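You operate a simulated robot arm through the tools that you are given. There is no shell and no other tool.

The job below is to be done with a simulated robot arm. You get a single attempt, and the scene is never put back.

TASK
Fill the trough, wash the Outlet chute and rack it.
Fine: plug pushed down, cold water, up into the Wash band, valve shut again; swish the chute under water till no dirt shows; it ends on the wire rack; the other chute, the trays and the warm valve stay. Set down upright: what you pick out.

Only the result counts: the job must be done as asked and must still hold three seconds after the hand-in. Knocking over, shifting, dropping, spilling or breaking anything else fails it.

THE ROBOT
A 7-joint arm with a fingered hand, fixed in place. Base frame: the origin is on the floor under the middle of its stand, x ahead of it, y to its left, z up. Readings come in m, rad, newtons and seconds.
It reaches about 1.256 m from its shoulder. Its first joint turns from -2.496 to 2.496 rad. Payload 3 kg.
The TCP is the grasp point between the finger pads, 0.026 m short of the fingertips. In the tool frame z runs along the fingers and y along their closing line. The gripper opens to 0.148 m; its body begins 0.073 m behind the TCP. The gripper is a hand of 3 fingers: y runs from the thumb to the fingers, the wrist lies at [0, 0, -0.229] in the tool frame, and closing takes about 1.5 s.
Orientation is that of the tool frame in the base frame, as a unit quaternion [x, y, z, w]. With the fingers straight down and closing along the base's y, the tool's x points along the base's -x, its y along +y and its z along -z.

THE INTERFACE
- The arm moves only by the tool play_rows. Its argument "moves" is a list of rows, each a list of 7 numbers: the shift along the tool's x, y, z in units of 250 mm (1.0 is 250 mm), then the turn, a rotation vector about the tool's x, y, z in units of 180 degrees (1.0 is 180 degrees), then the opening, from 0 (shut) to 1 (fully open). In form: [[x, y, z, wx, wy, wz, gripper], ...]. A call has 1 to 20 rows; each row is the pose to reach, as a shift and turn from the pose commanded when the call began, along the tool's axes at that moment. A call with a number of a shift or a turn outside -1 to 1 is refused whole. Each row takes 0.2 s and may step no farther than 0.05 m and 0.15 rad from the row before; otherwise, or with a gripper value out of range, the whole call is refused. Where a pose cannot be reached the arm comes as near as it can. A force on the tool above 60 N (or 10 N above the force at the start of the call, whichever is more), or a blocked arm, ends the call early, and 0.2 s more pass. Each finger travels about 0.153 m/s and halts on what it meets, pressing with about 25 N; the grip force reading is that of the motor and also rises with nothing between the fingers. The clock runs only during rows and for 0.2 s after the last one: add rows that repeat a pose to give the fingers time. The reply holds the time, the measured pose of the TCP, the force on the tool along the base axes, the opening and the grip force, in the units named above and with some noise, with the torque about the TCP (base axes, N m) and any sound that the robot's microphone picked up.
- Cameras (640 x 400 px; columns grow to the right, rows downward): "scene" is fixed at [0.3931, 0.6435, 1.6025]; the picture's right is [-0.85, -0.53, 0.00], its down [-0.38, 0.60, -0.70] and it looks along [0.37, -0.60, -0.71] (base axes); focal length 324 px, centre (320, 200). "wrist" rides on the gripper at [0.068, -0.039, -0.09] in the tool frame; the picture's right is [0.50, 0.87, 0.00], its down [-0.66, 0.38, -0.65] and it looks along [-0.57, 0.33, 0.76] (tool axes); focal length 222 px, centre (320, 200). There is no depth. A picture from a camera that has moved, and an enlarged one, comes with that camera's place and axes in the base frame and with its lens. The place of the scene camera against the robot may be out by one fixed shift of up to 0.025 m in any direction.
- get_image(camera): a new picture of that camera. The clock stands still meanwhile.
- move_column(by): slides the trunk up (or, below 0, down) by that many m; the arm rides with it, the base frame stays. It gives what a move gives, with no picture.
- hand_shape(shape): the hand has 3 fingers and takes this shape, open, in about a second: jaw (thumb against the fingers, like two jaws); tri (thumb and two fingers); tip (a fingertip pinch); poke (one finger out to press); point (the index stretched); flat (the hand flat); cup (the hand cupped); fist (a fist). The gripper value then closes the fingers along that shape, each until it touches; the sizes above hold for jaw. It gives what a move gives, with no picture.
- inspect(camera, box): a new picture of the part [left, top, right, bottom] of that camera's present view, enlarged. The clock stands still meanwhile.
- close_job(): hands the job in; it is judged then, once.

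Nothing tells you positions but the pictures and the camera data. Unless the task says otherwise, let go and move clear before handing in.

The tools are called as name(argument=value, ...) on one line, values as JSON. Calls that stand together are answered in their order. play_rows: Moves the arm, as the interface text tells. Its arguments: {"type":"object","properties":{"moves":{"type":"array"}},"required":["moves"]} The other tools are called the same way: move_column (by) moves the trunk up or down; hand_shape (shape) gives the hand a shape; get_image (camera) takes a picture; inspect (camera, box) takes an enlarged picture of a part of a camera's view; close_job () hands the job in.

At the start:

```text
time_s: 0.0
position: [0.8989, 0.0976, 1.1717]
tcp_rot: [0.0, 1.0, 0.0, -0.001]
contact_force: [0.2, 0.5, 0.0]
ft_torque: [-0.01, 0.01, 0.0]
finger_gap: 0.1478
gripper_force: 0.0
shape: jaw
trunk travel left (down, up): [-0.8, 0.09]
```

scene: 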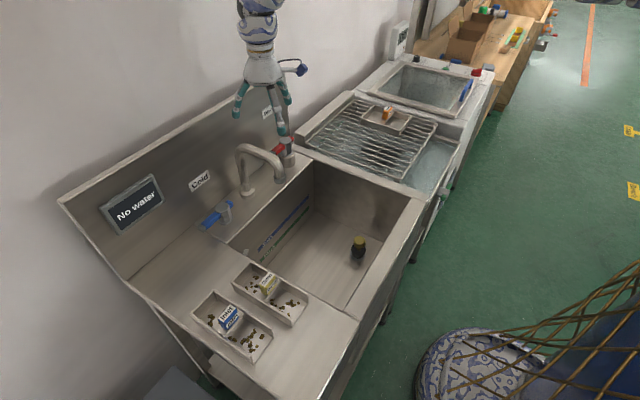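
wrist: 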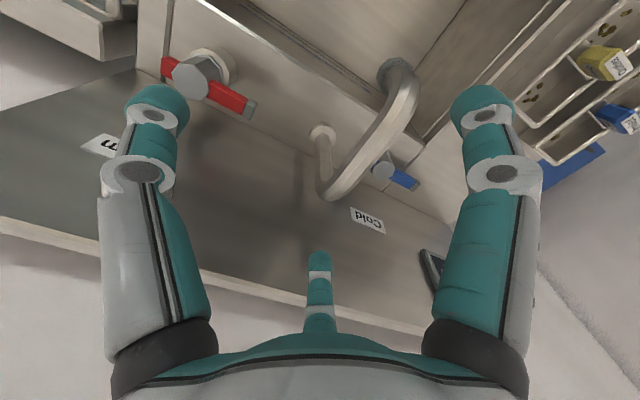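

I see a sink unit with a blue (cold) and a red (warm) valve, a spout, a plug standing in the trough, two trays each holding a labelled chute, a wire rack and a sign reading "No water". I'll look closer before moving.

inspect(camera="scene", box=[180, 240, 320, 370])

inspect(camera="scene", box=[60, 120, 320, 280])

inspect(camera="scene", box=[220, 160, 420, 300])

inspect(camera="scene", box=[280, 30, 520, 200])

inspect(camera="wrist", box=[480, 0, 640, 200])

```text
3.08 times, centred on (250, 305) of scene
camera zoom: at [0.3931, 0.6435, 1.6025], right [-0.85, -0.53, 0.0], down [-0.38, 0.6, -0.7], along [0.37, -0.6, -0.71], focal length 998 px, centre (535, -123)
```

zoom: 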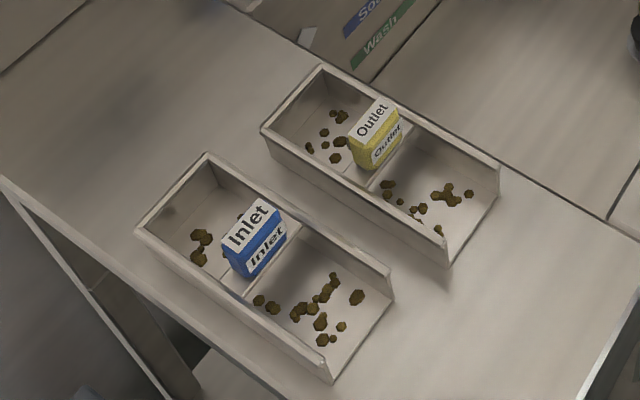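

```text
2.46 times, centred on (190, 200) of scene
camera zoom: at [0.3931, 0.6435, 1.6025], right [-0.85, -0.53, 0.0], down [-0.38, 0.6, -0.7], along [0.37, -0.6, -0.71], focal length 798 px, centre (640, 200)
```

zoom: 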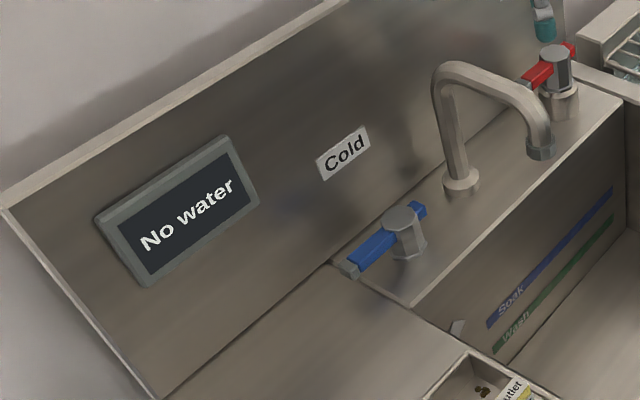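

```text
2.86 times, centred on (320, 230) of scene
camera zoom: at [0.3931, 0.6435, 1.6025], right [-0.85, -0.53, 0.0], down [-0.38, 0.6, -0.7], along [0.37, -0.6, -0.71], focal length 927 px, centre (320, 114)
```

zoom: 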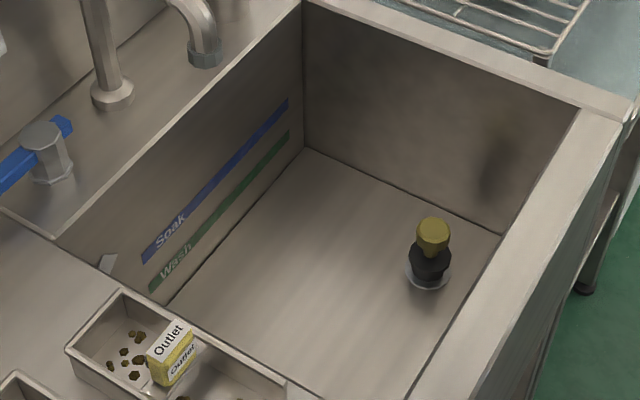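

```text
2.35 times, centred on (400, 115) of scene
camera zoom: at [0.3931, 0.6435, 1.6025], right [-0.85, -0.53, 0.0], down [-0.38, 0.6, -0.7], along [0.37, -0.6, -0.71], focal length 763 px, centre (132, 400)
```

zoom: 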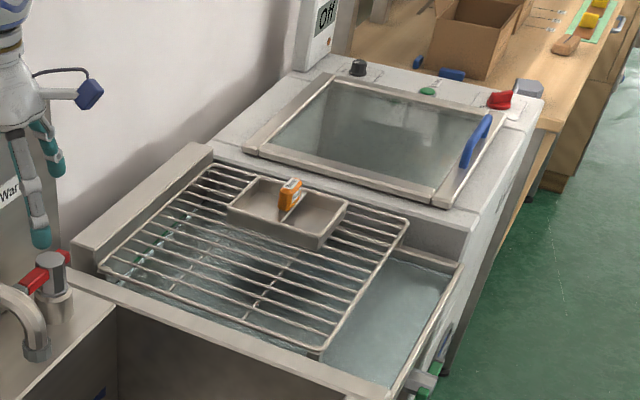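

```text
2.00 times, centred on (560, 100) of wrist
camera zoom: at [0.8318, 0.0588, 1.2612], right [-0.5, 0.87, 0.0], down [0.66, 0.38, 0.65], along [0.57, 0.33, -0.76], focal length 444 px, centre (-160, 400)
```

zoom: 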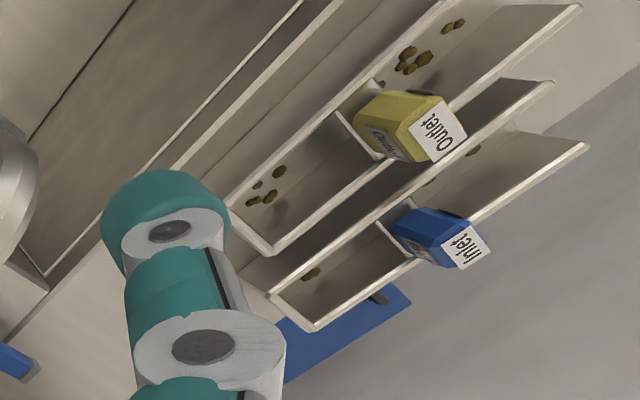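

The cold lever hub seems to be near (0.96, 0.25, 0.94). The chutes are near (0.70, 0.39) and (0.70, 0.50), and the plug is down in the trough near (0.63, 0.02). I'll pull the arm back at this height to get better wrist views.

play_rows(moves=[[0.1, 0.03, 0, 0, 0, 0, 1], [0.25, 0.08, 0, 0, 0, 0, 1], [0.42, 0.14, 0, 0, 0, 0, 1], [0.6, 0.2, 0, 0, 0, 0, 1], [0.78, 0.26, 0, 0, 0, 0, 1], [0.94, 0.31, 0, 0, 0, 0, 1], [1.0, 0.33, 0, 0, 0, 0, 1]])

```text
time_s: 1.6
position: [0.7136, 0.2087, 1.1581]
tcp_rot: [0.001, 1.0, 0.0, -0.001]
contact_force: [-0.1, -0.5, -0.6]
ft_torque: [0.02, 0.03, -0.01]
finger_gap: 0.1482
gripper_force: 0.0
shape: jaw
out of reach, approached as far as the arm can: row 4, 5, 6, 7
trunk travel left (down, up): [-0.8, 0.09]
```

The arm stopped a bit short at (0.71, 0.21, 1.16) because of a reach limit. I'll take pictures from here.

get_image(camera="wrist")

get_image(camera="scene")

```text
taken
camera wrist: at [0.6457, 0.17, 1.2481], right [-0.5, 0.87, 0.0], down [0.66, 0.38, 0.65], along [0.56, 0.33, -0.76], focal length 222 px, centre (320, 200)
```

wrist: 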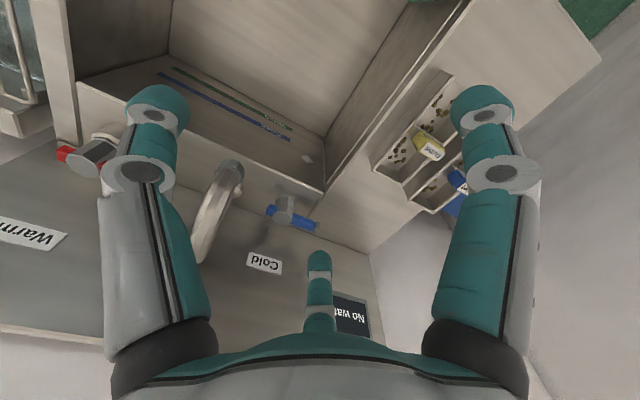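

```text
taken
```

scene: 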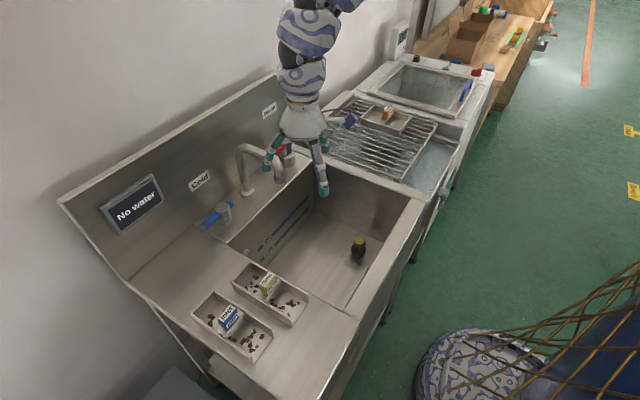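

The wrist rays put the Outlet's yellow block at about (0.697, 0.399, 0.932). I'll enlarge the details next.

inspect(camera="wrist", box=[360, 50, 520, 220])

inspect(camera="wrist", box=[60, 20, 380, 240])

inspect(camera="wrist", box=[200, 160, 360, 280])

```text
2.35 times, centred on (440, 135) of wrist
camera zoom: at [0.6457, 0.17, 1.2481], right [-0.5, 0.87, 0.0], down [0.66, 0.38, 0.65], along [0.56, 0.33, -0.76], focal length 523 px, centre (38, 353)
```

zoom: 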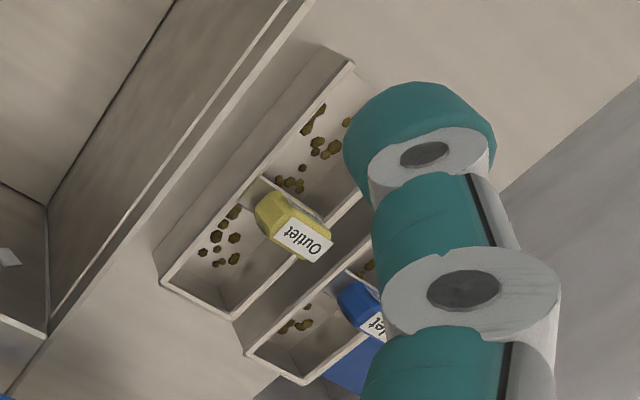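

```text
1.82 times, centred on (220, 130) of wrist
camera zoom: at [0.6457, 0.17, 1.2481], right [-0.5, 0.87, 0.0], down [0.66, 0.38, 0.65], along [0.56, 0.33, -0.76], focal length 404 px, centre (502, 327)
```

zoom: 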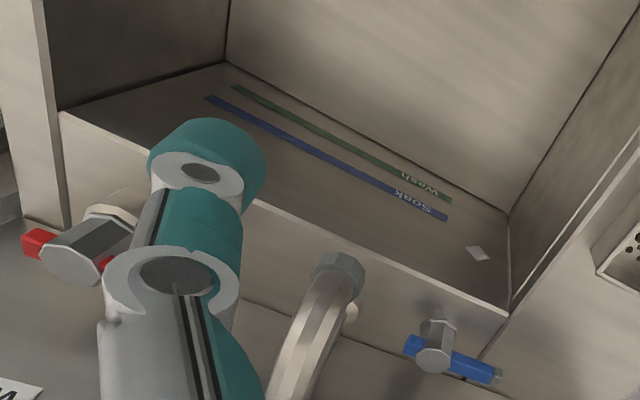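

```text
3.33 times, centred on (280, 220) of wrist
camera zoom: at [0.6457, 0.17, 1.2481], right [-0.5, 0.87, 0.0], down [0.66, 0.38, 0.65], along [0.56, 0.33, -0.76], focal length 740 px, centre (453, 133)
```

zoom: 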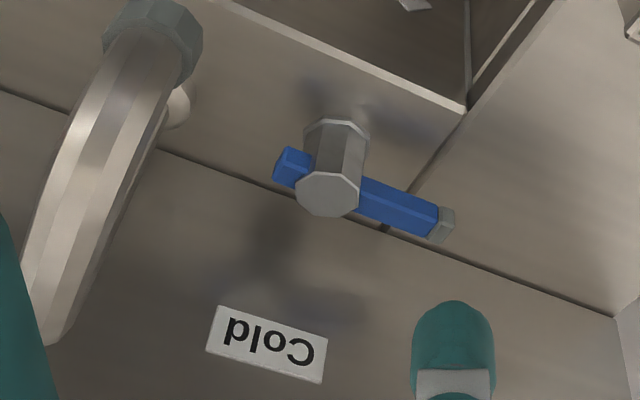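

The levers both point along the wall (+y) and look shut, and the display says "No water". Next I'll turn the hand clockwise about the vertical so the wrist camera looks along −y at the plug and the rack.

play_rows(moves=[[-0.12, 0.04, 0, 0, 0, 0.03, 1], [-0.24, 0.08, 0, 0, 0, 0.07, 1], [-0.36, 0.12, 0, 0, 0, 0.11, 1], [-0.36, 0.12, 0, 0, 0, 0.15, 1], [-0.36, 0.12, 0, 0, 0, 0.19, 1], [-0.36, 0.12, 0, 0, 0, 0.23, 1], [-0.36, 0.12, 0, 0, 0, 0.27, 1], [-0.36, 0.12, 0, 0, 0, 0.31, 1], [-0.36, 0.12, 0, 0, 0, 0.35, 1], [-0.36, 0.12, 0, 0, 0, 0.39, 1], [-0.36, 0.12, 0, 0, 0, 0.43, 1], [-0.36, 0.12, 0, 0, 0, 0.47, 1], [-0.36, 0.12, 0, 0, 0, 0.5, 1]])

get_image(camera="wrist")

```text
time_s: 4.4
position: [0.802, 0.24, 1.1584]
tcp_rot: [0.708, 0.706, 0.0, 0.001]
contact_force: [0.2, 0.5, 0.5]
ft_torque: [-0.01, 0.01, -0.02]
finger_gap: 0.1478
gripper_force: 0.1
shape: jaw
trunk travel left (down, up): [-0.8, 0.09]
```

```text
taken
camera wrist: at [0.7633, 0.308, 1.2477], right [0.87, 0.5, 0.0], down [0.38, -0.66, 0.65], along [0.33, -0.57, -0.76], focal length 222 px, centre (320, 200)
```

wrist: 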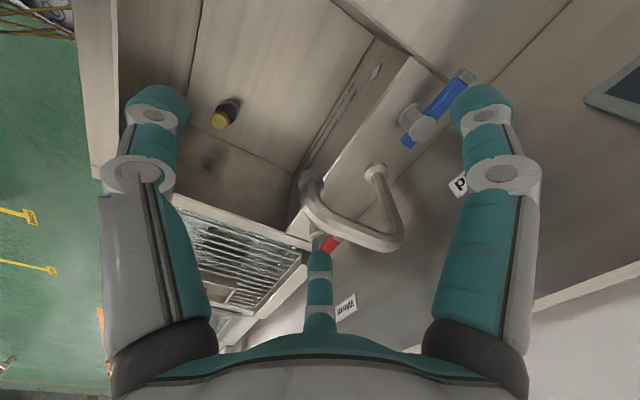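

The plug triangulates to about (0.644, -0.016), with its knob top near z 0.62 and the trough bottom near z 0.60. I'll set the hand to the poke shape up here and check where the fingertip ends up.

hand_shape(shape="poke")

get_image(camera="wrist")

get_image(camera="scene")

inspect(camera="scene", box=[200, 80, 360, 220])

```text
time_s: 5.3
position: [0.8011, 0.2409, 1.1577]
tcp_rot: [0.707, 0.707, 0.0, 0.0]
contact_force: [0.3, -0.4, -0.5]
ft_torque: [0.05, 0.01, 0.02]
finger_gap: 0.0001
gripper_force: 0.0
shape: poke
trunk travel left (down, up): [-0.8, 0.09]
```

```text
taken
camera wrist: at [0.7631, 0.3077, 1.2473], right [0.87, 0.5, 0.0], down [0.38, -0.65, 0.65], along [0.33, -0.57, -0.76], focal length 222 px, centre (320, 200)
```

wrist: 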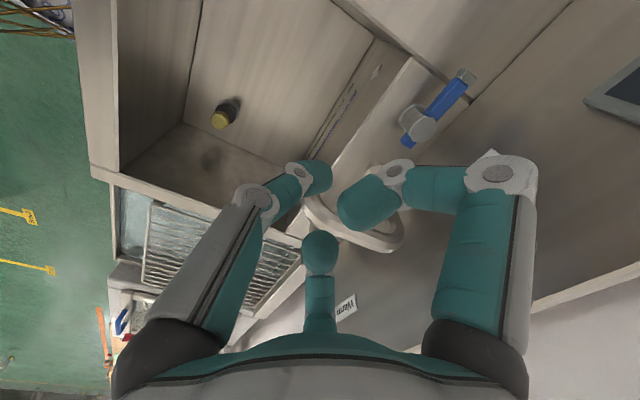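

```text
taken
```

scene: 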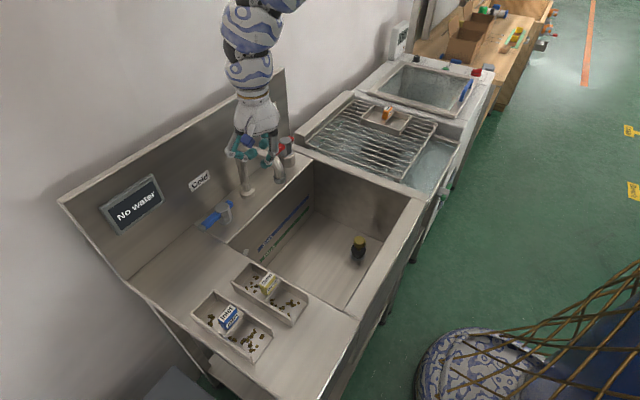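

```text
2.86 times, centred on (280, 150) of scene
camera zoom: at [0.3931, 0.6435, 1.6025], right [-0.85, -0.53, 0.0], down [-0.38, 0.6, -0.7], along [0.37, -0.6, -0.71], focal length 927 px, centre (434, 343)
```

zoom: 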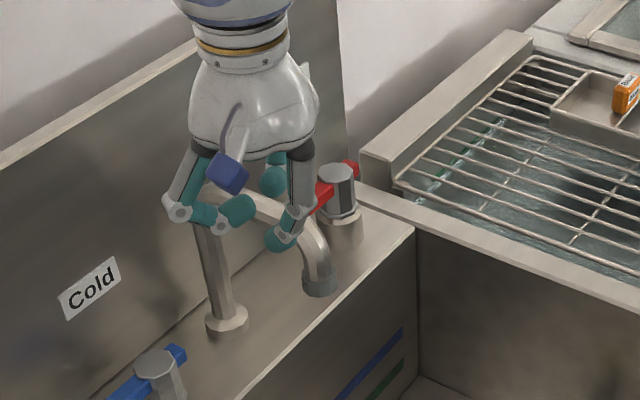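

The poke fingertip sits on the tool axis about 2.5 cm below the TCP. I'll move back from the spout and then down over the trough towards the plug, stopping above it to check.

play_rows(moves=[[-0.055, -0.108, 0.01, 0, 0, 0, 1], [-0.11, -0.216, 0.02, 0, 0, 0, 1], [-0.164, -0.324, 0.03, 0, 0, 0, 1], [-0.234, -0.344, 0.14, 0, 0, 0, 1], [-0.304, -0.364, 0.25, 0, 0, 0, 1], [-0.374, -0.384, 0.36, 0, 0, 0, 1], [-0.444, -0.404, 0.47, 0, 0, 0, 1], [-0.514, -0.424, 0.58, 0, 0, 0, 1], [-0.584, -0.444, 0.69, 0, 0, 0, 1], [-0.654, -0.464, 0.8, 0, 0, 0, 1], [-0.724, -0.484, 0.912, 0, 0, 0, 1]])

get_image(camera="wrist")

get_image(camera="scene")

```text
time_s: 7.7
position: [0.6804, 0.0579, 0.9283]
tcp_rot: [0.707, 0.707, 0.001, 0.0]
contact_force: [0.2, 0.4, 0.6]
ft_torque: [-0.05, 0.02, -0.02]
finger_gap: 0.0
gripper_force: 0.1
shape: poke
out of reach, approached as far as the arm can: row 5, 6
trunk travel left (down, up): [-0.8, 0.09]
```

```text
taken
camera wrist: at [0.642, 0.1263, 1.018], right [0.87, 0.5, 0.0], down [0.38, -0.66, 0.65], along [0.33, -0.57, -0.76], focal length 222 px, centre (320, 200)
```

wrist: 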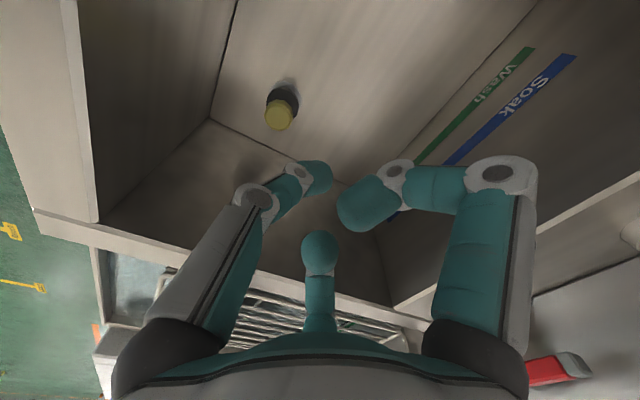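

```text
taken
```

scene: 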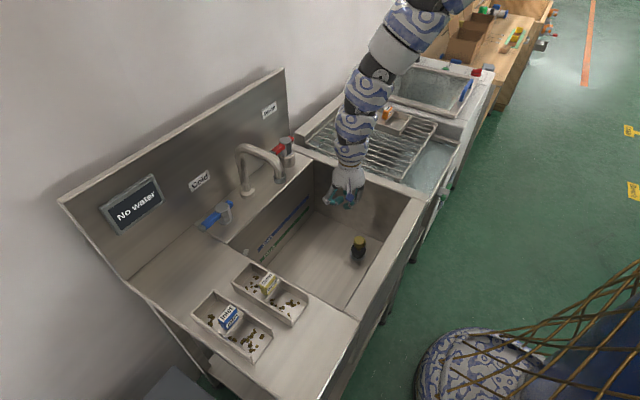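

The plug is now in clear view. I'll enlarge it to fix its position.

inspect(camera="wrist", box=[200, 40, 360, 160])

inspect(camera="scene", box=[320, 180, 420, 280])

inspect(camera="wrist", box=[380, 0, 640, 200])

```text
3.33 times, centred on (280, 100) of wrist
camera zoom: at [0.642, 0.1263, 1.018], right [0.87, 0.5, 0.0], down [0.38, -0.66, 0.65], along [0.33, -0.57, -0.76], focal length 740 px, centre (453, 533)
```

zoom: 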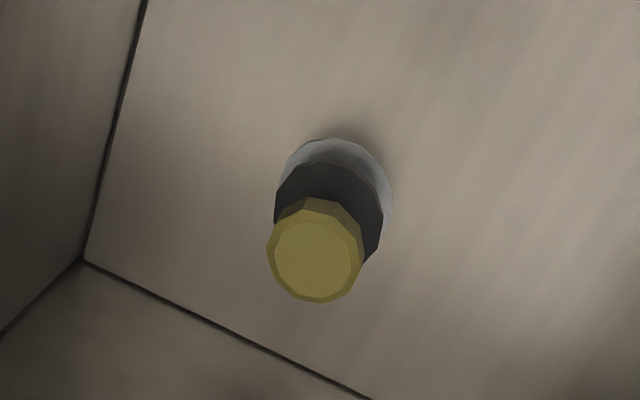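

```text
4.00 times, centred on (370, 230) of scene
camera zoom: at [0.3931, 0.6435, 1.6025], right [-0.85, -0.53, 0.0], down [-0.38, 0.6, -0.7], along [0.37, -0.6, -0.71], focal length 1298 px, centre (120, 80)
```

zoom: 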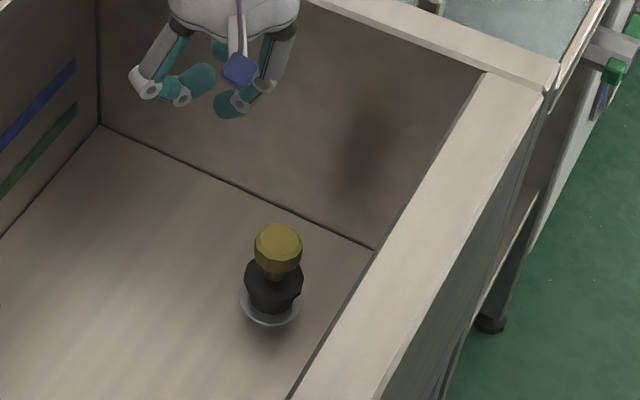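

```text
2.00 times, centred on (510, 100) of wrist
camera zoom: at [0.642, 0.1263, 1.018], right [0.87, 0.5, 0.0], down [0.38, -0.66, 0.65], along [0.33, -0.57, -0.76], focal length 444 px, centre (-60, 400)
```

zoom: 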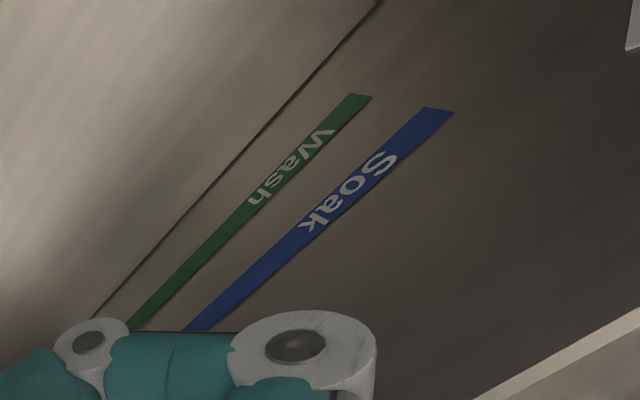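

The plug is at about (0.651, -0.012), with its knob top near z 0.69 and its base near 0.59. I'll move the fingertip over the knob.

play_rows(moves=[[-0.045, -0.017, 0.06, 0, 0, 0, 1], [-0.09, -0.034, 0.15, 0, 0, 0, 1], [-0.135, -0.051, 0.24, 0, 0, 0, 1], [-0.18, -0.068, 0.34, 0, 0, 0, 1], [-0.225, -0.085, 0.44, 0, 0, 0, 1], [-0.272, -0.102, 0.54, 0, 0, 0, 1], [-0.272, -0.102, 0.64, 0, 0, 0, 1], [-0.272, -0.102, 0.72, 0, 0, 0, 1], [-0.272, -0.102, 0.76, 0, 0, 0, 1]])

get_image(camera="wrist")

inspect(camera="scene", box=[300, 170, 420, 280])

```text
time_s: 9.7
position: [0.6561, -0.0097, 0.7401]
tcp_rot: [0.707, 0.708, 0.0, 0.0]
contact_force: [0.4, 0.0, -0.8]
ft_torque: [0.03, 0.01, 0.01]
finger_gap: 0.0
gripper_force: 0.0
shape: poke
trunk travel left (down, up): [-0.8, 0.09]
```

```text
taken
camera wrist: at [0.617, 0.0583, 0.8291], right [0.87, 0.5, 0.0], down [0.38, -0.65, 0.65], along [0.33, -0.57, -0.76], focal length 222 px, centre (320, 200)
```

wrist: 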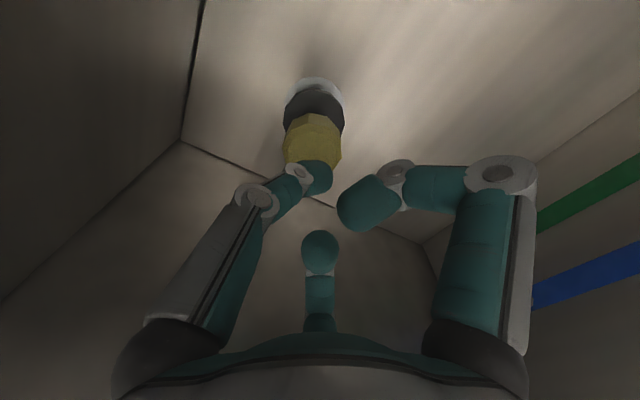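

```text
3.64 times, centred on (360, 225) of scene
camera zoom: at [0.3931, 0.6435, 1.6025], right [-0.85, -0.53, 0.0], down [-0.38, 0.6, -0.7], along [0.37, -0.6, -0.71], focal length 1180 px, centre (174, 109)
```

zoom: 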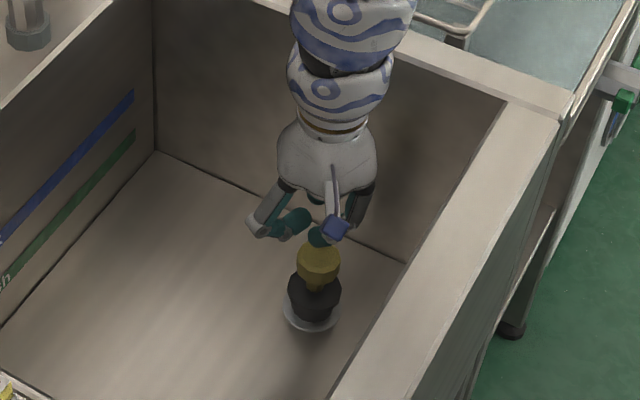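

The fingertip is right over the knob. I'll press straight down in small steps and watch the force.

play_rows(moves=[[0, 0, 0.03, 0, 0, 0, 1], [0, 0, 0.06, 0, 0, 0, 1], [0, 0, 0.08, 0, 0, 0, 1], [0, 0, 0.1, 0, 0, 0, 1], [0, 0, 0.12, 0, 0, 0, 1], [0, 0, 0.14, 0, 0, 0, 1], [0, 0, 0.16, 0, 0, 0, 1]])

inspect(camera="scene", box=[300, 170, 420, 280])

get_image(camera="wrist")

```text
time_s: 11.3
position: [0.6541, -0.0099, 0.7002]
tcp_rot: [0.707, 0.707, 0.0, 0.001]
contact_force: [-4.4, -3.3, 13.9]
ft_torque: [-0.07, 0.07, 0.01]
finger_gap: 0.0
gripper_force: 0.1
shape: poke
trunk travel left (down, up): [-0.8, 0.09]
```

```text
3.64 times, centred on (360, 225) of scene
camera zoom: at [0.3931, 0.6435, 1.6025], right [-0.85, -0.53, 0.0], down [-0.38, 0.6, -0.7], along [0.37, -0.6, -0.71], focal length 1180 px, centre (174, 109)
```

zoom: 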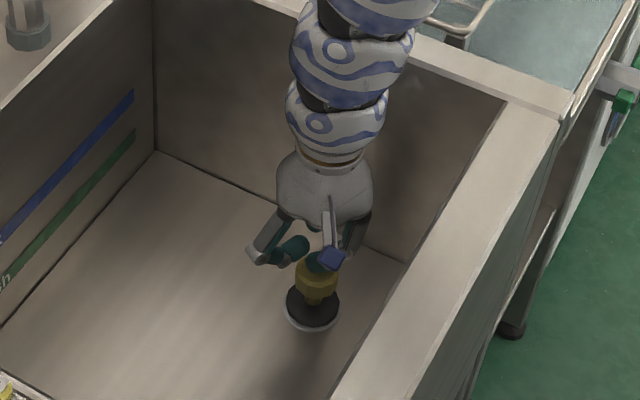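

```text
taken
camera wrist: at [0.6156, 0.0578, 0.7897], right [0.87, 0.5, 0.0], down [0.38, -0.65, 0.65], along [0.33, -0.57, -0.76], focal length 222 px, centre (320, 200)
```

wrist: 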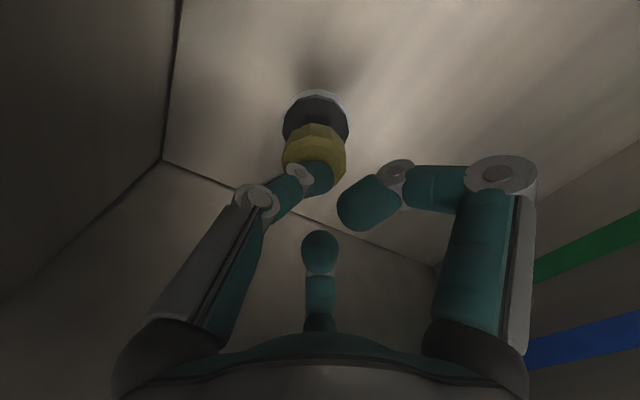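

The plug is going down, with 14 N on the finger. I'll keep pressing until it seats.

play_rows(moves=[[0, 0, 0.02, 0, 0, 0, 1], [0, 0, 0.04, 0, 0, 0, 1], [0, 0, 0.06, 0, 0, 0, 1], [0, 0, 0.08, 0, 0, 0, 1], [0, 0, 0.1, 0, 0, 0, 1]])

inspect(camera="scene", box=[300, 170, 420, 280])

```text
time_s: 12.5
position: [0.6573, -0.0084, 0.6793]
tcp_rot: [0.706, 0.708, 0.003, 0.002]
contact_force: [1.0, 6.3, 57.9]
ft_torque: [0.0, -0.75, 0.07]
finger_gap: 0.0
gripper_force: 0.1
shape: poke
trunk travel left (down, up): [-0.8, 0.09]
```

```text
3.64 times, centred on (360, 225) of scene
camera zoom: at [0.3931, 0.6435, 1.6025], right [-0.85, -0.53, 0.0], down [-0.38, 0.6, -0.7], along [0.37, -0.6, -0.71], focal length 1180 px, centre (174, 109)
```

zoom: 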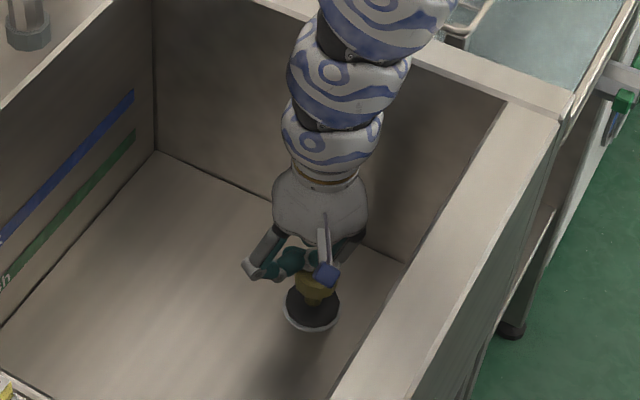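

The force has climbed to 58 N, so the plug appears to be seated. I'll lift straight off and look at it.

play_rows(moves=[[0, 0, -0.04, 0, 0, 0, 1], [0, 0, -0.12, 0, 0, 0, 1], [0, 0, -0.25, 0, 0, 0, 1], [0, 0.0, -0.4, 0, 0, 0, 1], [0.05, 0.03, -0.55, 0, 0, 0, 1], [0.15, 0.06, -0.7, 0, 0, 0, 1], [0.25, 0.1, -0.85, 0, 0, 0, 1], [0.3, 0.12, -1.0, 0, 0, 0, 1]])

inspect(camera="scene", box=[300, 170, 420, 280])

get_image(camera="wrist")

```text
time_s: 14.3
position: [0.6861, 0.066, 0.9252]
tcp_rot: [0.707, 0.707, 0.0, 0.0]
contact_force: [-0.2, 0.4, 0.8]
ft_torque: [-0.03, -0.04, 0.03]
finger_gap: 0.0001
gripper_force: 0.1
shape: poke
trunk travel left (down, up): [-0.8, 0.09]
```

```text
3.64 times, centred on (360, 225) of scene
camera zoom: at [0.3931, 0.6435, 1.6025], right [-0.85, -0.53, 0.0], down [-0.38, 0.6, -0.7], along [0.37, -0.6, -0.71], focal length 1180 px, centre (174, 109)
```

zoom: 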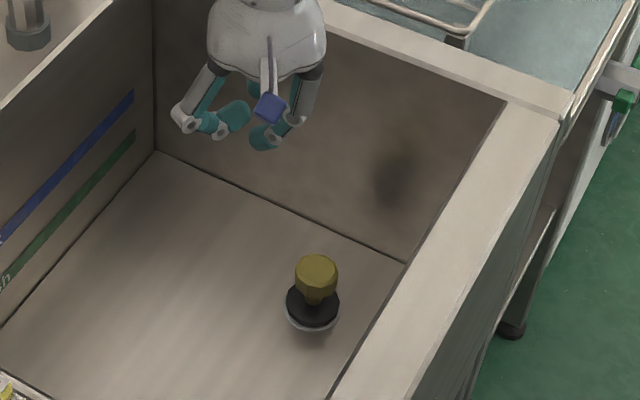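

```text
taken
camera wrist: at [0.6472, 0.1342, 1.0148], right [0.87, 0.5, 0.0], down [0.38, -0.66, 0.65], along [0.33, -0.57, -0.76], focal length 222 px, centre (320, 200)
```

wrist: 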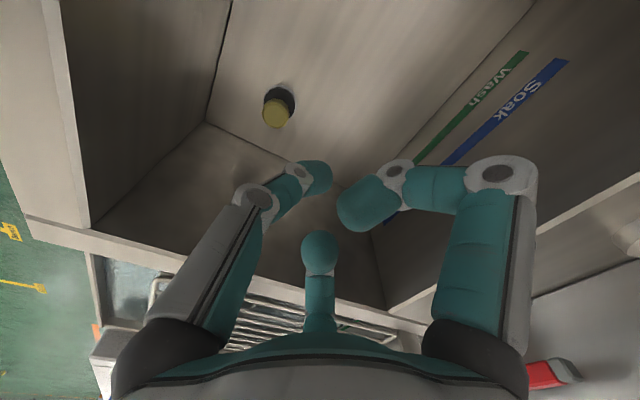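

inspect(camera="wrist", box=[240, 60, 320, 140])

inspect(camera="scene", box=[330, 225, 390, 275])

inspect(camera="scene", box=[90, 160, 180, 240])

```text
5.00 times, centred on (280, 100) of wrist
camera zoom: at [0.6472, 0.1342, 1.0148], right [0.87, 0.5, 0.0], down [0.38, -0.66, 0.65], along [0.33, -0.57, -0.76], focal length 1111 px, centre (520, 700)
```

zoom: 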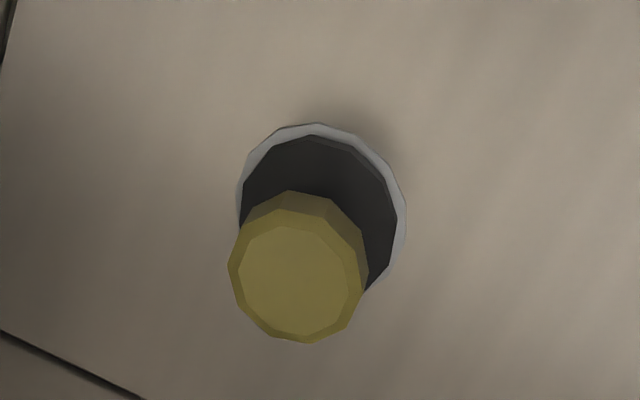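

```text
8.00 times, centred on (360, 250) of scene
camera zoom: at [0.3931, 0.6435, 1.6025], right [-0.85, -0.53, 0.0], down [-0.38, 0.6, -0.7], along [0.37, -0.6, -0.71], focal length 2595 px, centre (0, -200)
```

zoom: 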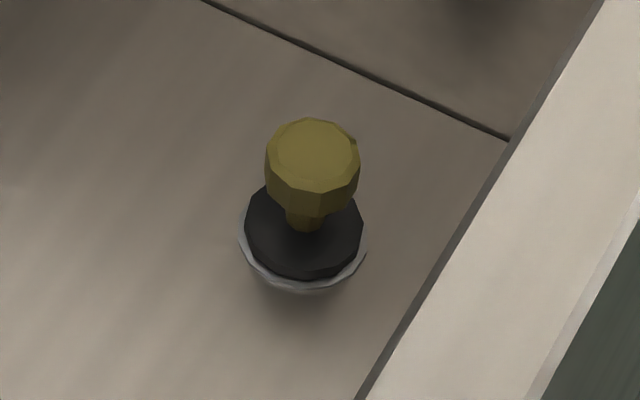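

```text
5.00 times, centred on (135, 200) of scene
camera zoom: at [0.3931, 0.6435, 1.6025], right [-0.85, -0.53, 0.0], down [-0.38, 0.6, -0.7], along [0.37, -0.6, -0.71], focal length 1622 px, centre (1245, 200)
```

zoom: 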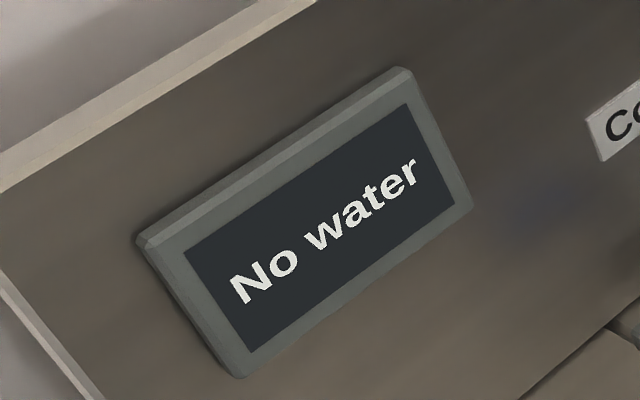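

The plug looks seated in its ring. Next is the cold lever near (0.955, 0.263–0.345, 0.925), so I'll go back to the jaw shape and half close it to see how the fingers meet.

hand_shape(shape="jaw")

play_rows(moves=[[0, 0, -0.05, 0, 0, 0, 0.7], [0.02, 0, -0.1, 0, 0, 0, 0.4], [0.04, 0.02, -0.15, 0, 0, 0, 0.3], [0.04, 0.04, -0.2, 0, 0, 0, 0.3], [0.04, 0.06, -0.2, 0, 0, 0, 0.3]])

get_image(camera="wrist")

get_image(camera="scene")

```text
time_s: 15.2
position: [0.6867, 0.0658, 0.9248]
tcp_rot: [0.707, 0.707, 0.0, -0.001]
contact_force: [0.5, -0.9, 0.0]
ft_torque: [0.01, 0.01, -0.01]
finger_gap: 0.1479
gripper_force: 0.1
shape: jaw
trunk travel left (down, up): [-0.8, 0.09]
```

```text
time_s: 16.4
position: [0.7015, 0.0773, 0.9754]
tcp_rot: [0.707, 0.708, -0.001, 0.0]
contact_force: [-0.6, -0.1, 0.1]
ft_torque: [0.0, 0.01, -0.01]
finger_gap: 0.0446
gripper_force: 0.2
shape: jaw
trunk travel left (down, up): [-0.8, 0.09]
```

```text
taken
camera wrist: at [0.6624, 0.1441, 1.0643], right [0.87, 0.5, 0.0], down [0.38, -0.65, 0.65], along [0.33, -0.57, -0.76], focal length 222 px, centre (320, 200)
```

wrist: 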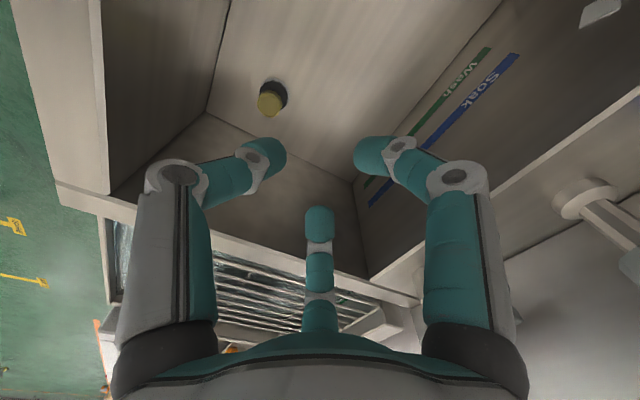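

```text
taken
```

scene: 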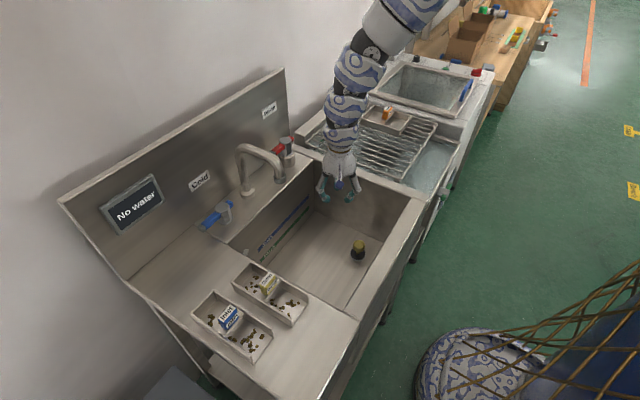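

The three fingers close in evenly towards the tool axis. I'll go around the spout to a spot above the cold lever and look at it from close by.

play_rows(moves=[[0.09, 0, -0.05, 0, 0, 0, 0.4], [0.2, 0, -0.1, 0, 0, 0, 0.4], [0.32, 0, -0.16, 0, 0, 0, 0.4], [0.45, 0, -0.22, 0, 0, 0, 0.4], [0.58, 0, -0.28, 0, 0, 0, 0.4], [0.692, 0, -0.34, 0, 0, 0, 0.4], [0.78, 0.1, -0.38, 0, 0, 0, 0.4], [0.86, 0.22, -0.42, 0, 0, 0, 0.4], [0.94, 0.34, -0.42, 0, 0, 0, 0.4], [1.0, 0.46, -0.42, 0, 0, 0, 0.4], [1.0, 0.58, -0.42, 0, 0, 0, 0.4]])

get_image(camera="wrist")

get_image(camera="scene")

```text
time_s: 18.8
position: [0.775, 0.3029, 1.0792]
tcp_rot: [0.707, 0.707, 0.0, 0.0]
contact_force: [-0.1, -0.6, 0.2]
ft_torque: [0.0, 0.06, -0.01]
finger_gap: 0.0592
gripper_force: 0.1
shape: jaw
out of reach, approached as far as the arm can: row 9, 10, 11
trunk travel left (down, up): [-0.8, 0.09]
```

```text
taken
camera wrist: at [0.7363, 0.3706, 1.1688], right [0.87, 0.5, 0.0], down [0.38, -0.65, 0.65], along [0.33, -0.57, -0.76], focal length 222 px, centre (320, 200)
```

wrist: 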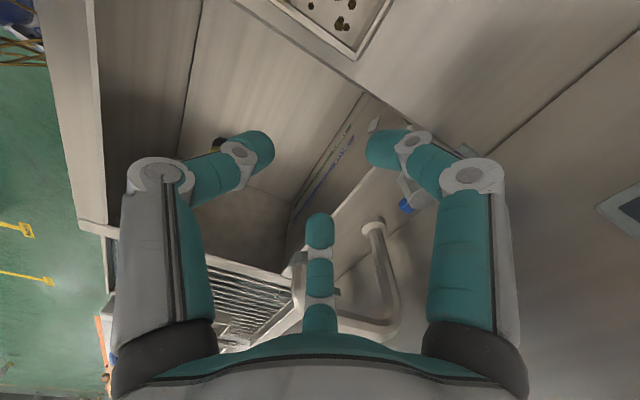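

```text
taken
```

scene: 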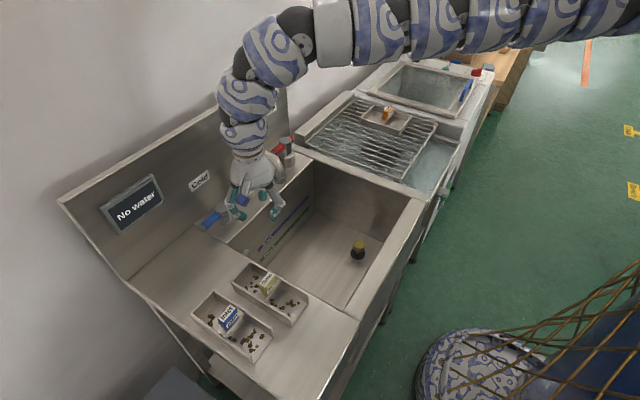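

That spot is near a wrist limit with this yaw. I'll turn the hand back 60° so the camera faces the wall and one finger pair straddles the lever, then look again.

play_rows(moves=[[0, 0, 0, 0, 0, -0.03, 0.4], [0, 0.02, 0, 0, 0, -0.07, 0.4], [0, 0.04, 0, 0, 0, -0.115, 0.4], [0, 0.07, 0, 0, 0, -0.16, 0.4], [0, 0.1, 0, 0, 0, -0.205, 0.4], [0, 0.13, 0, 0, 0, -0.25, 0.4], [0, 0.16, 0, 0, 0, -0.295, 0.4], [0, 0.18, 0, 0, 0, -0.3333, 0.4]])

get_image(camera="wrist")

```text
time_s: 20.6
position: [0.7906, 0.282, 1.0821]
tcp_rot: [0.302, 0.953, 0.0, 0.001]
contact_force: [1.1, -1.2, 0.5]
ft_torque: [0.03, 0.01, 0.02]
finger_gap: 0.0592
gripper_force: 0.1
shape: jaw
out of reach, approached as far as the arm can: row 2, 3, 4, 5, 6, 7, 8
trunk travel left (down, up): [-0.8, 0.09]
```

```text
taken
camera wrist: at [0.7128, 0.288, 1.1719], right [0.09, 1.0, 0.0], down [0.75, -0.07, 0.65], along [0.65, -0.06, -0.76], focal length 222 px, centre (320, 200)
```

wrist: 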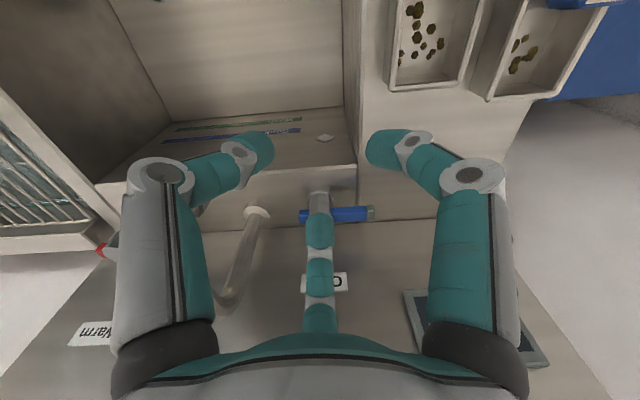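

The arm is at (0.79, 0.28, 1.08) and close to its limits again. I'll check its posture in the scene view.

get_image(camera="scene")

inspect(camera="wrist", box=[220, 160, 420, 300])

```text
taken
```

scene: 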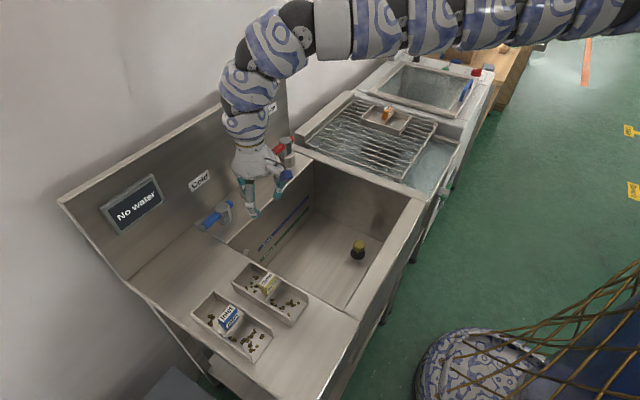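

```text
2.86 times, centred on (320, 230) of wrist
camera zoom: at [0.7128, 0.288, 1.1719], right [0.09, 1.0, 0.0], down [0.75, -0.07, 0.65], along [0.65, -0.06, -0.76], focal length 635 px, centre (320, 114)
```

zoom: 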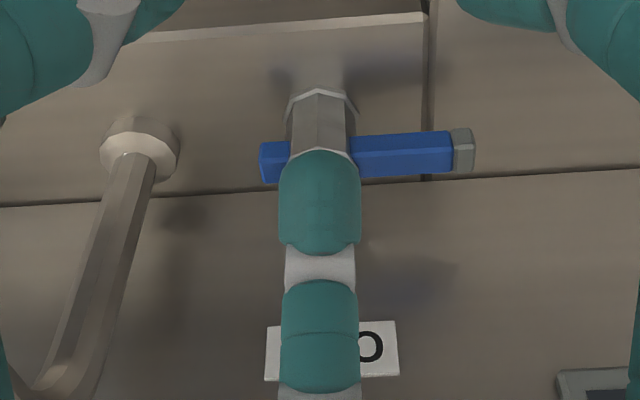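

The arm is almost fully stretched with the hand pointing straight down, so from this trunk height the lever is out of reach. I'll pull back slightly, then lower the trunk in steps while raising the hand to match.

play_rows(moves=[[0.05, -0.07, -0.03, 0, 0, 0, 0.4], [0.1, -0.14, -0.06, 0, 0, 0, 0.4], [0.15, -0.204, -0.1, 0, 0, 0, 0.4]])

move_column(by=-0.1)

```text
time_s: 21.4
position: [0.7299, 0.2621, 1.1077]
tcp_rot: [0.302, 0.953, 0.0, 0.001]
contact_force: [-0.5, 0.2, 0.1]
ft_torque: [0.0, -0.03, -0.03]
finger_gap: 0.059
gripper_force: 0.0
shape: jaw
trunk travel left (down, up): [-0.8, 0.09]
```

```text
time_s: 22.7
position: [0.73, 0.2634, 1.0063]
tcp_rot: [0.301, 0.954, -0.001, 0.0]
contact_force: [0.7, -0.1, 0.4]
ft_torque: [0.03, 0.02, -0.01]
finger_gap: 0.0591
gripper_force: 0.0
shape: jaw
trunk travel left (down, up): [-0.7, 0.19]
```

play_rows(moves=[[0, 0, -0.1, 0, 0, 0, 0.4], [0, 0, -0.22, 0, 0, 0, 0.4], [0, 0, -0.34, 0, 0, 0, 0.4], [0, 0, -0.46, 0, 0, 0, 0.4], [0, 0, -0.54, 0, 0, 0, 0.4]])

move_column(by=-0.13)

```text
time_s: 23.9
position: [0.7291, 0.2626, 1.1417]
tcp_rot: [0.302, 0.953, 0.001, 0.0]
contact_force: [-0.3, -0.5, -0.6]
ft_torque: [0.04, -0.01, 0.0]
finger_gap: 0.0594
gripper_force: 0.0
shape: jaw
trunk travel left (down, up): [-0.7, 0.19]
```

```text
time_s: 25.5
position: [0.7286, 0.2635, 1.0128]
tcp_rot: [0.301, 0.954, 0.0, 0.0]
contact_force: [0.7, -0.7, -0.1]
ft_torque: [-0.03, 0.0, 0.01]
finger_gap: 0.0591
gripper_force: 0.1
shape: jaw
trunk travel left (down, up): [-0.57, 0.32]
```

play_rows(moves=[[-0.03, 0.05, -0.08, 0, 0, -0.01, 0.4], [-0.08, 0.13, -0.16, 0, 0, -0.02, 0.4], [-0.14, 0.23, -0.24, 0, 0, -0.029, 0.4], [-0.202, 0.338, -0.3, 0, 0, -0.029, 0.4]])

get_image(camera="wrist")

get_image(camera="scene")

```text
time_s: 26.5
position: [0.7996, 0.2956, 1.0769]
tcp_rot: [0.258, 0.966, -0.001, 0.001]
contact_force: [0.2, 1.1, -0.4]
ft_torque: [-0.04, -0.03, 0.02]
finger_gap: 0.0592
gripper_force: 0.1
shape: jaw
out of reach, approached as far as the arm can: row 4
trunk travel left (down, up): [-0.57, 0.32]
```

```text
taken
camera wrist: at [0.7215, 0.2968, 1.1668], right [0.0, 1.0, 0.0], down [0.76, 0.0, 0.65], along [0.65, 0.0, -0.76], focal length 222 px, centre (320, 200)
```

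wrist: 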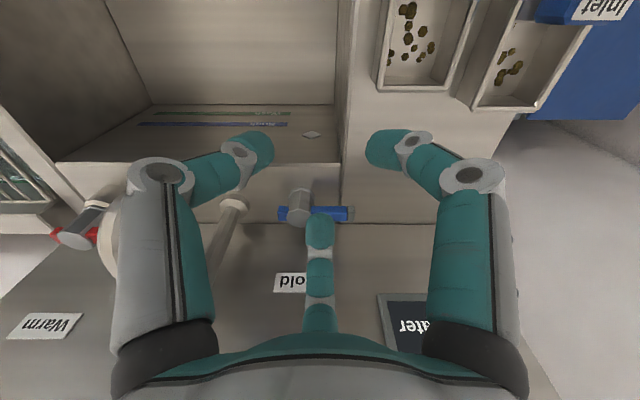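

```text
taken
```

scene: 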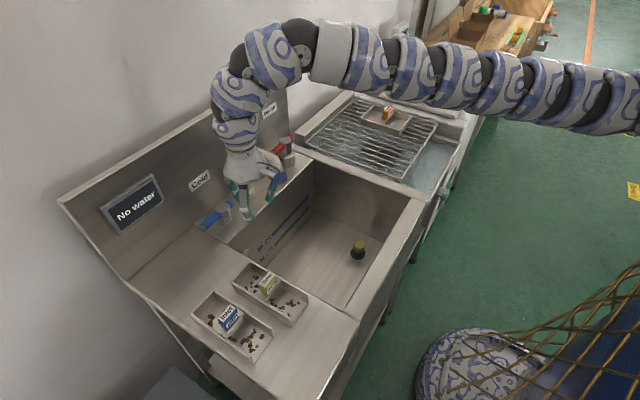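

With the hand vertical the arm is already straight, so for the lever I'll tilt the hand outward and use one finger. I'll check the "point" shape here.

hand_shape(shape="point")

get_image(camera="wrist")

inspect(camera="scene", box=[180, 100, 320, 240])

```text
time_s: 27.4
position: [0.8024, 0.2934, 1.0775]
tcp_rot: [0.26, 0.966, -0.001, 0.0]
contact_force: [-0.3, -0.4, 0.0]
ft_torque: [0.01, 0.0, 0.02]
finger_gap: 0.1421
gripper_force: 0.1
shape: point
trunk travel left (down, up): [-0.57, 0.32]
```

```text
taken
camera wrist: at [0.7244, 0.2929, 1.1667], right [0.0, 1.0, 0.0], down [0.76, 0.0, 0.65], along [0.65, 0.0, -0.76], focal length 222 px, centre (320, 200)
```

wrist: 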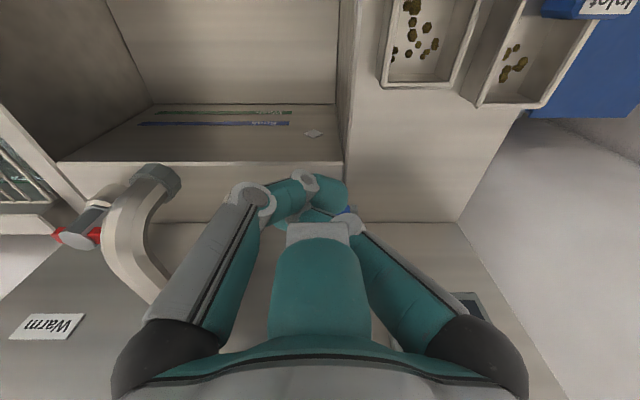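

```text
2.86 times, centred on (250, 170) of scene
camera zoom: at [0.3931, 0.6435, 1.6025], right [-0.85, -0.53, 0.0], down [-0.38, 0.6, -0.7], along [0.37, -0.6, -0.71], focal length 927 px, centre (520, 286)
```

zoom: 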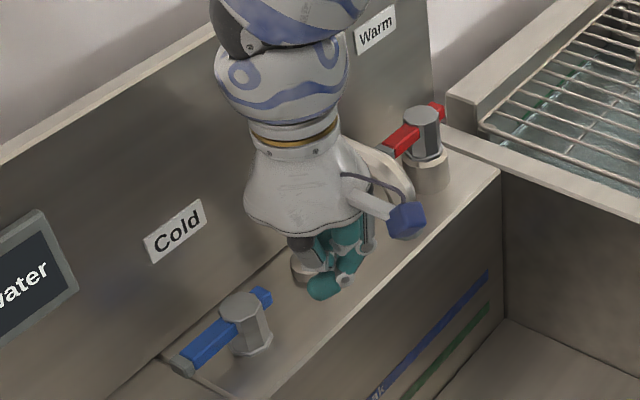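

I'll go back to the jaw shape, tilt the hand 40° outward towards the wall and stop just short of the lever, so the fingers can straddle it like a fork. The lever measures to about x 0.954, with its tip at y 0.345, its hub at y 0.267 and its axis at z 0.925.

hand_shape(shape="jaw")

play_rows(moves=[[-0.02, 0.03, 0.02, -0.012, -0.021, 0, 0.6], [-0.05, 0.07, 0.06, -0.028, -0.049, 0, 0.45], [-0.09, 0.12, 0.11, -0.046, -0.08, 0, 0.45], [-0.13, 0.17, 0.17, -0.064, -0.111, 0, 0.45], [-0.17, 0.22, 0.23, -0.082, -0.142, 0, 0.45], [-0.2, 0.27, 0.29, -0.099, -0.171, 0, 0.45], [-0.227, 0.302, 0.34, -0.111, -0.1925, 0, 0.45]])

get_image(camera="wrist")

get_image(camera="scene")

```text
time_s: 28.3
position: [0.8024, 0.2923, 1.078]
tcp_rot: [0.259, 0.966, 0.0, 0.001]
contact_force: [-0.2, 0.0, 0.0]
ft_torque: [0.0, -0.01, 0.04]
finger_gap: 0.148
gripper_force: 0.0
shape: jaw
trunk travel left (down, up): [-0.57, 0.32]
```

```text
time_s: 29.9
position: [0.8871, 0.3308, 0.9913]
tcp_rot: [0.242, 0.908, 0.089, 0.331]
contact_force: [0.1, 0.0, -0.5]
ft_torque: [-0.03, 0.0, 0.0]
finger_gap: 0.0668
gripper_force: 0.0
shape: jaw
trunk travel left (down, up): [-0.57, 0.32]
```

```text
taken
camera wrist: at [0.77, 0.3315, 1.0095], right [0.0, 1.0, 0.0], down [0.16, 0.0, 0.99], along [0.99, 0.0, -0.16], focal length 222 px, centre (320, 200)
```

wrist: 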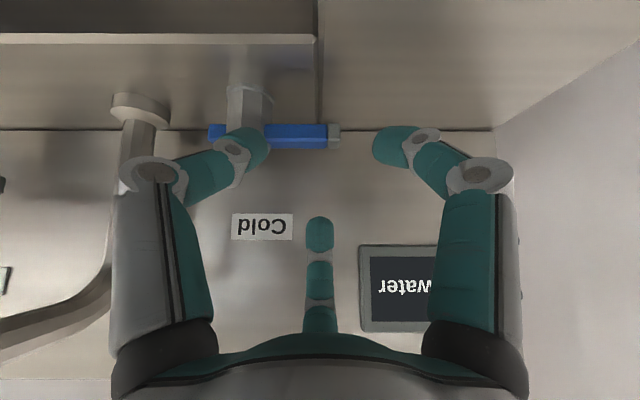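

```text
taken
```

scene: 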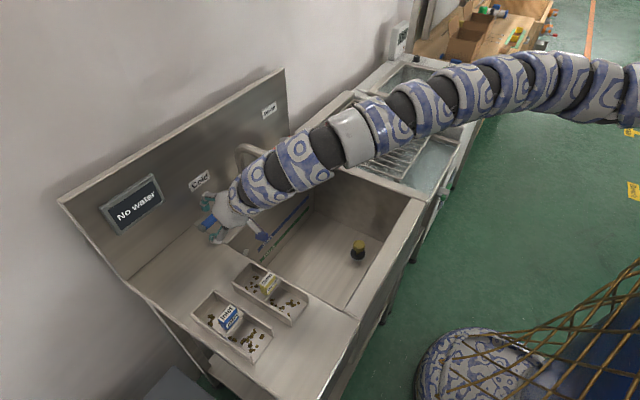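

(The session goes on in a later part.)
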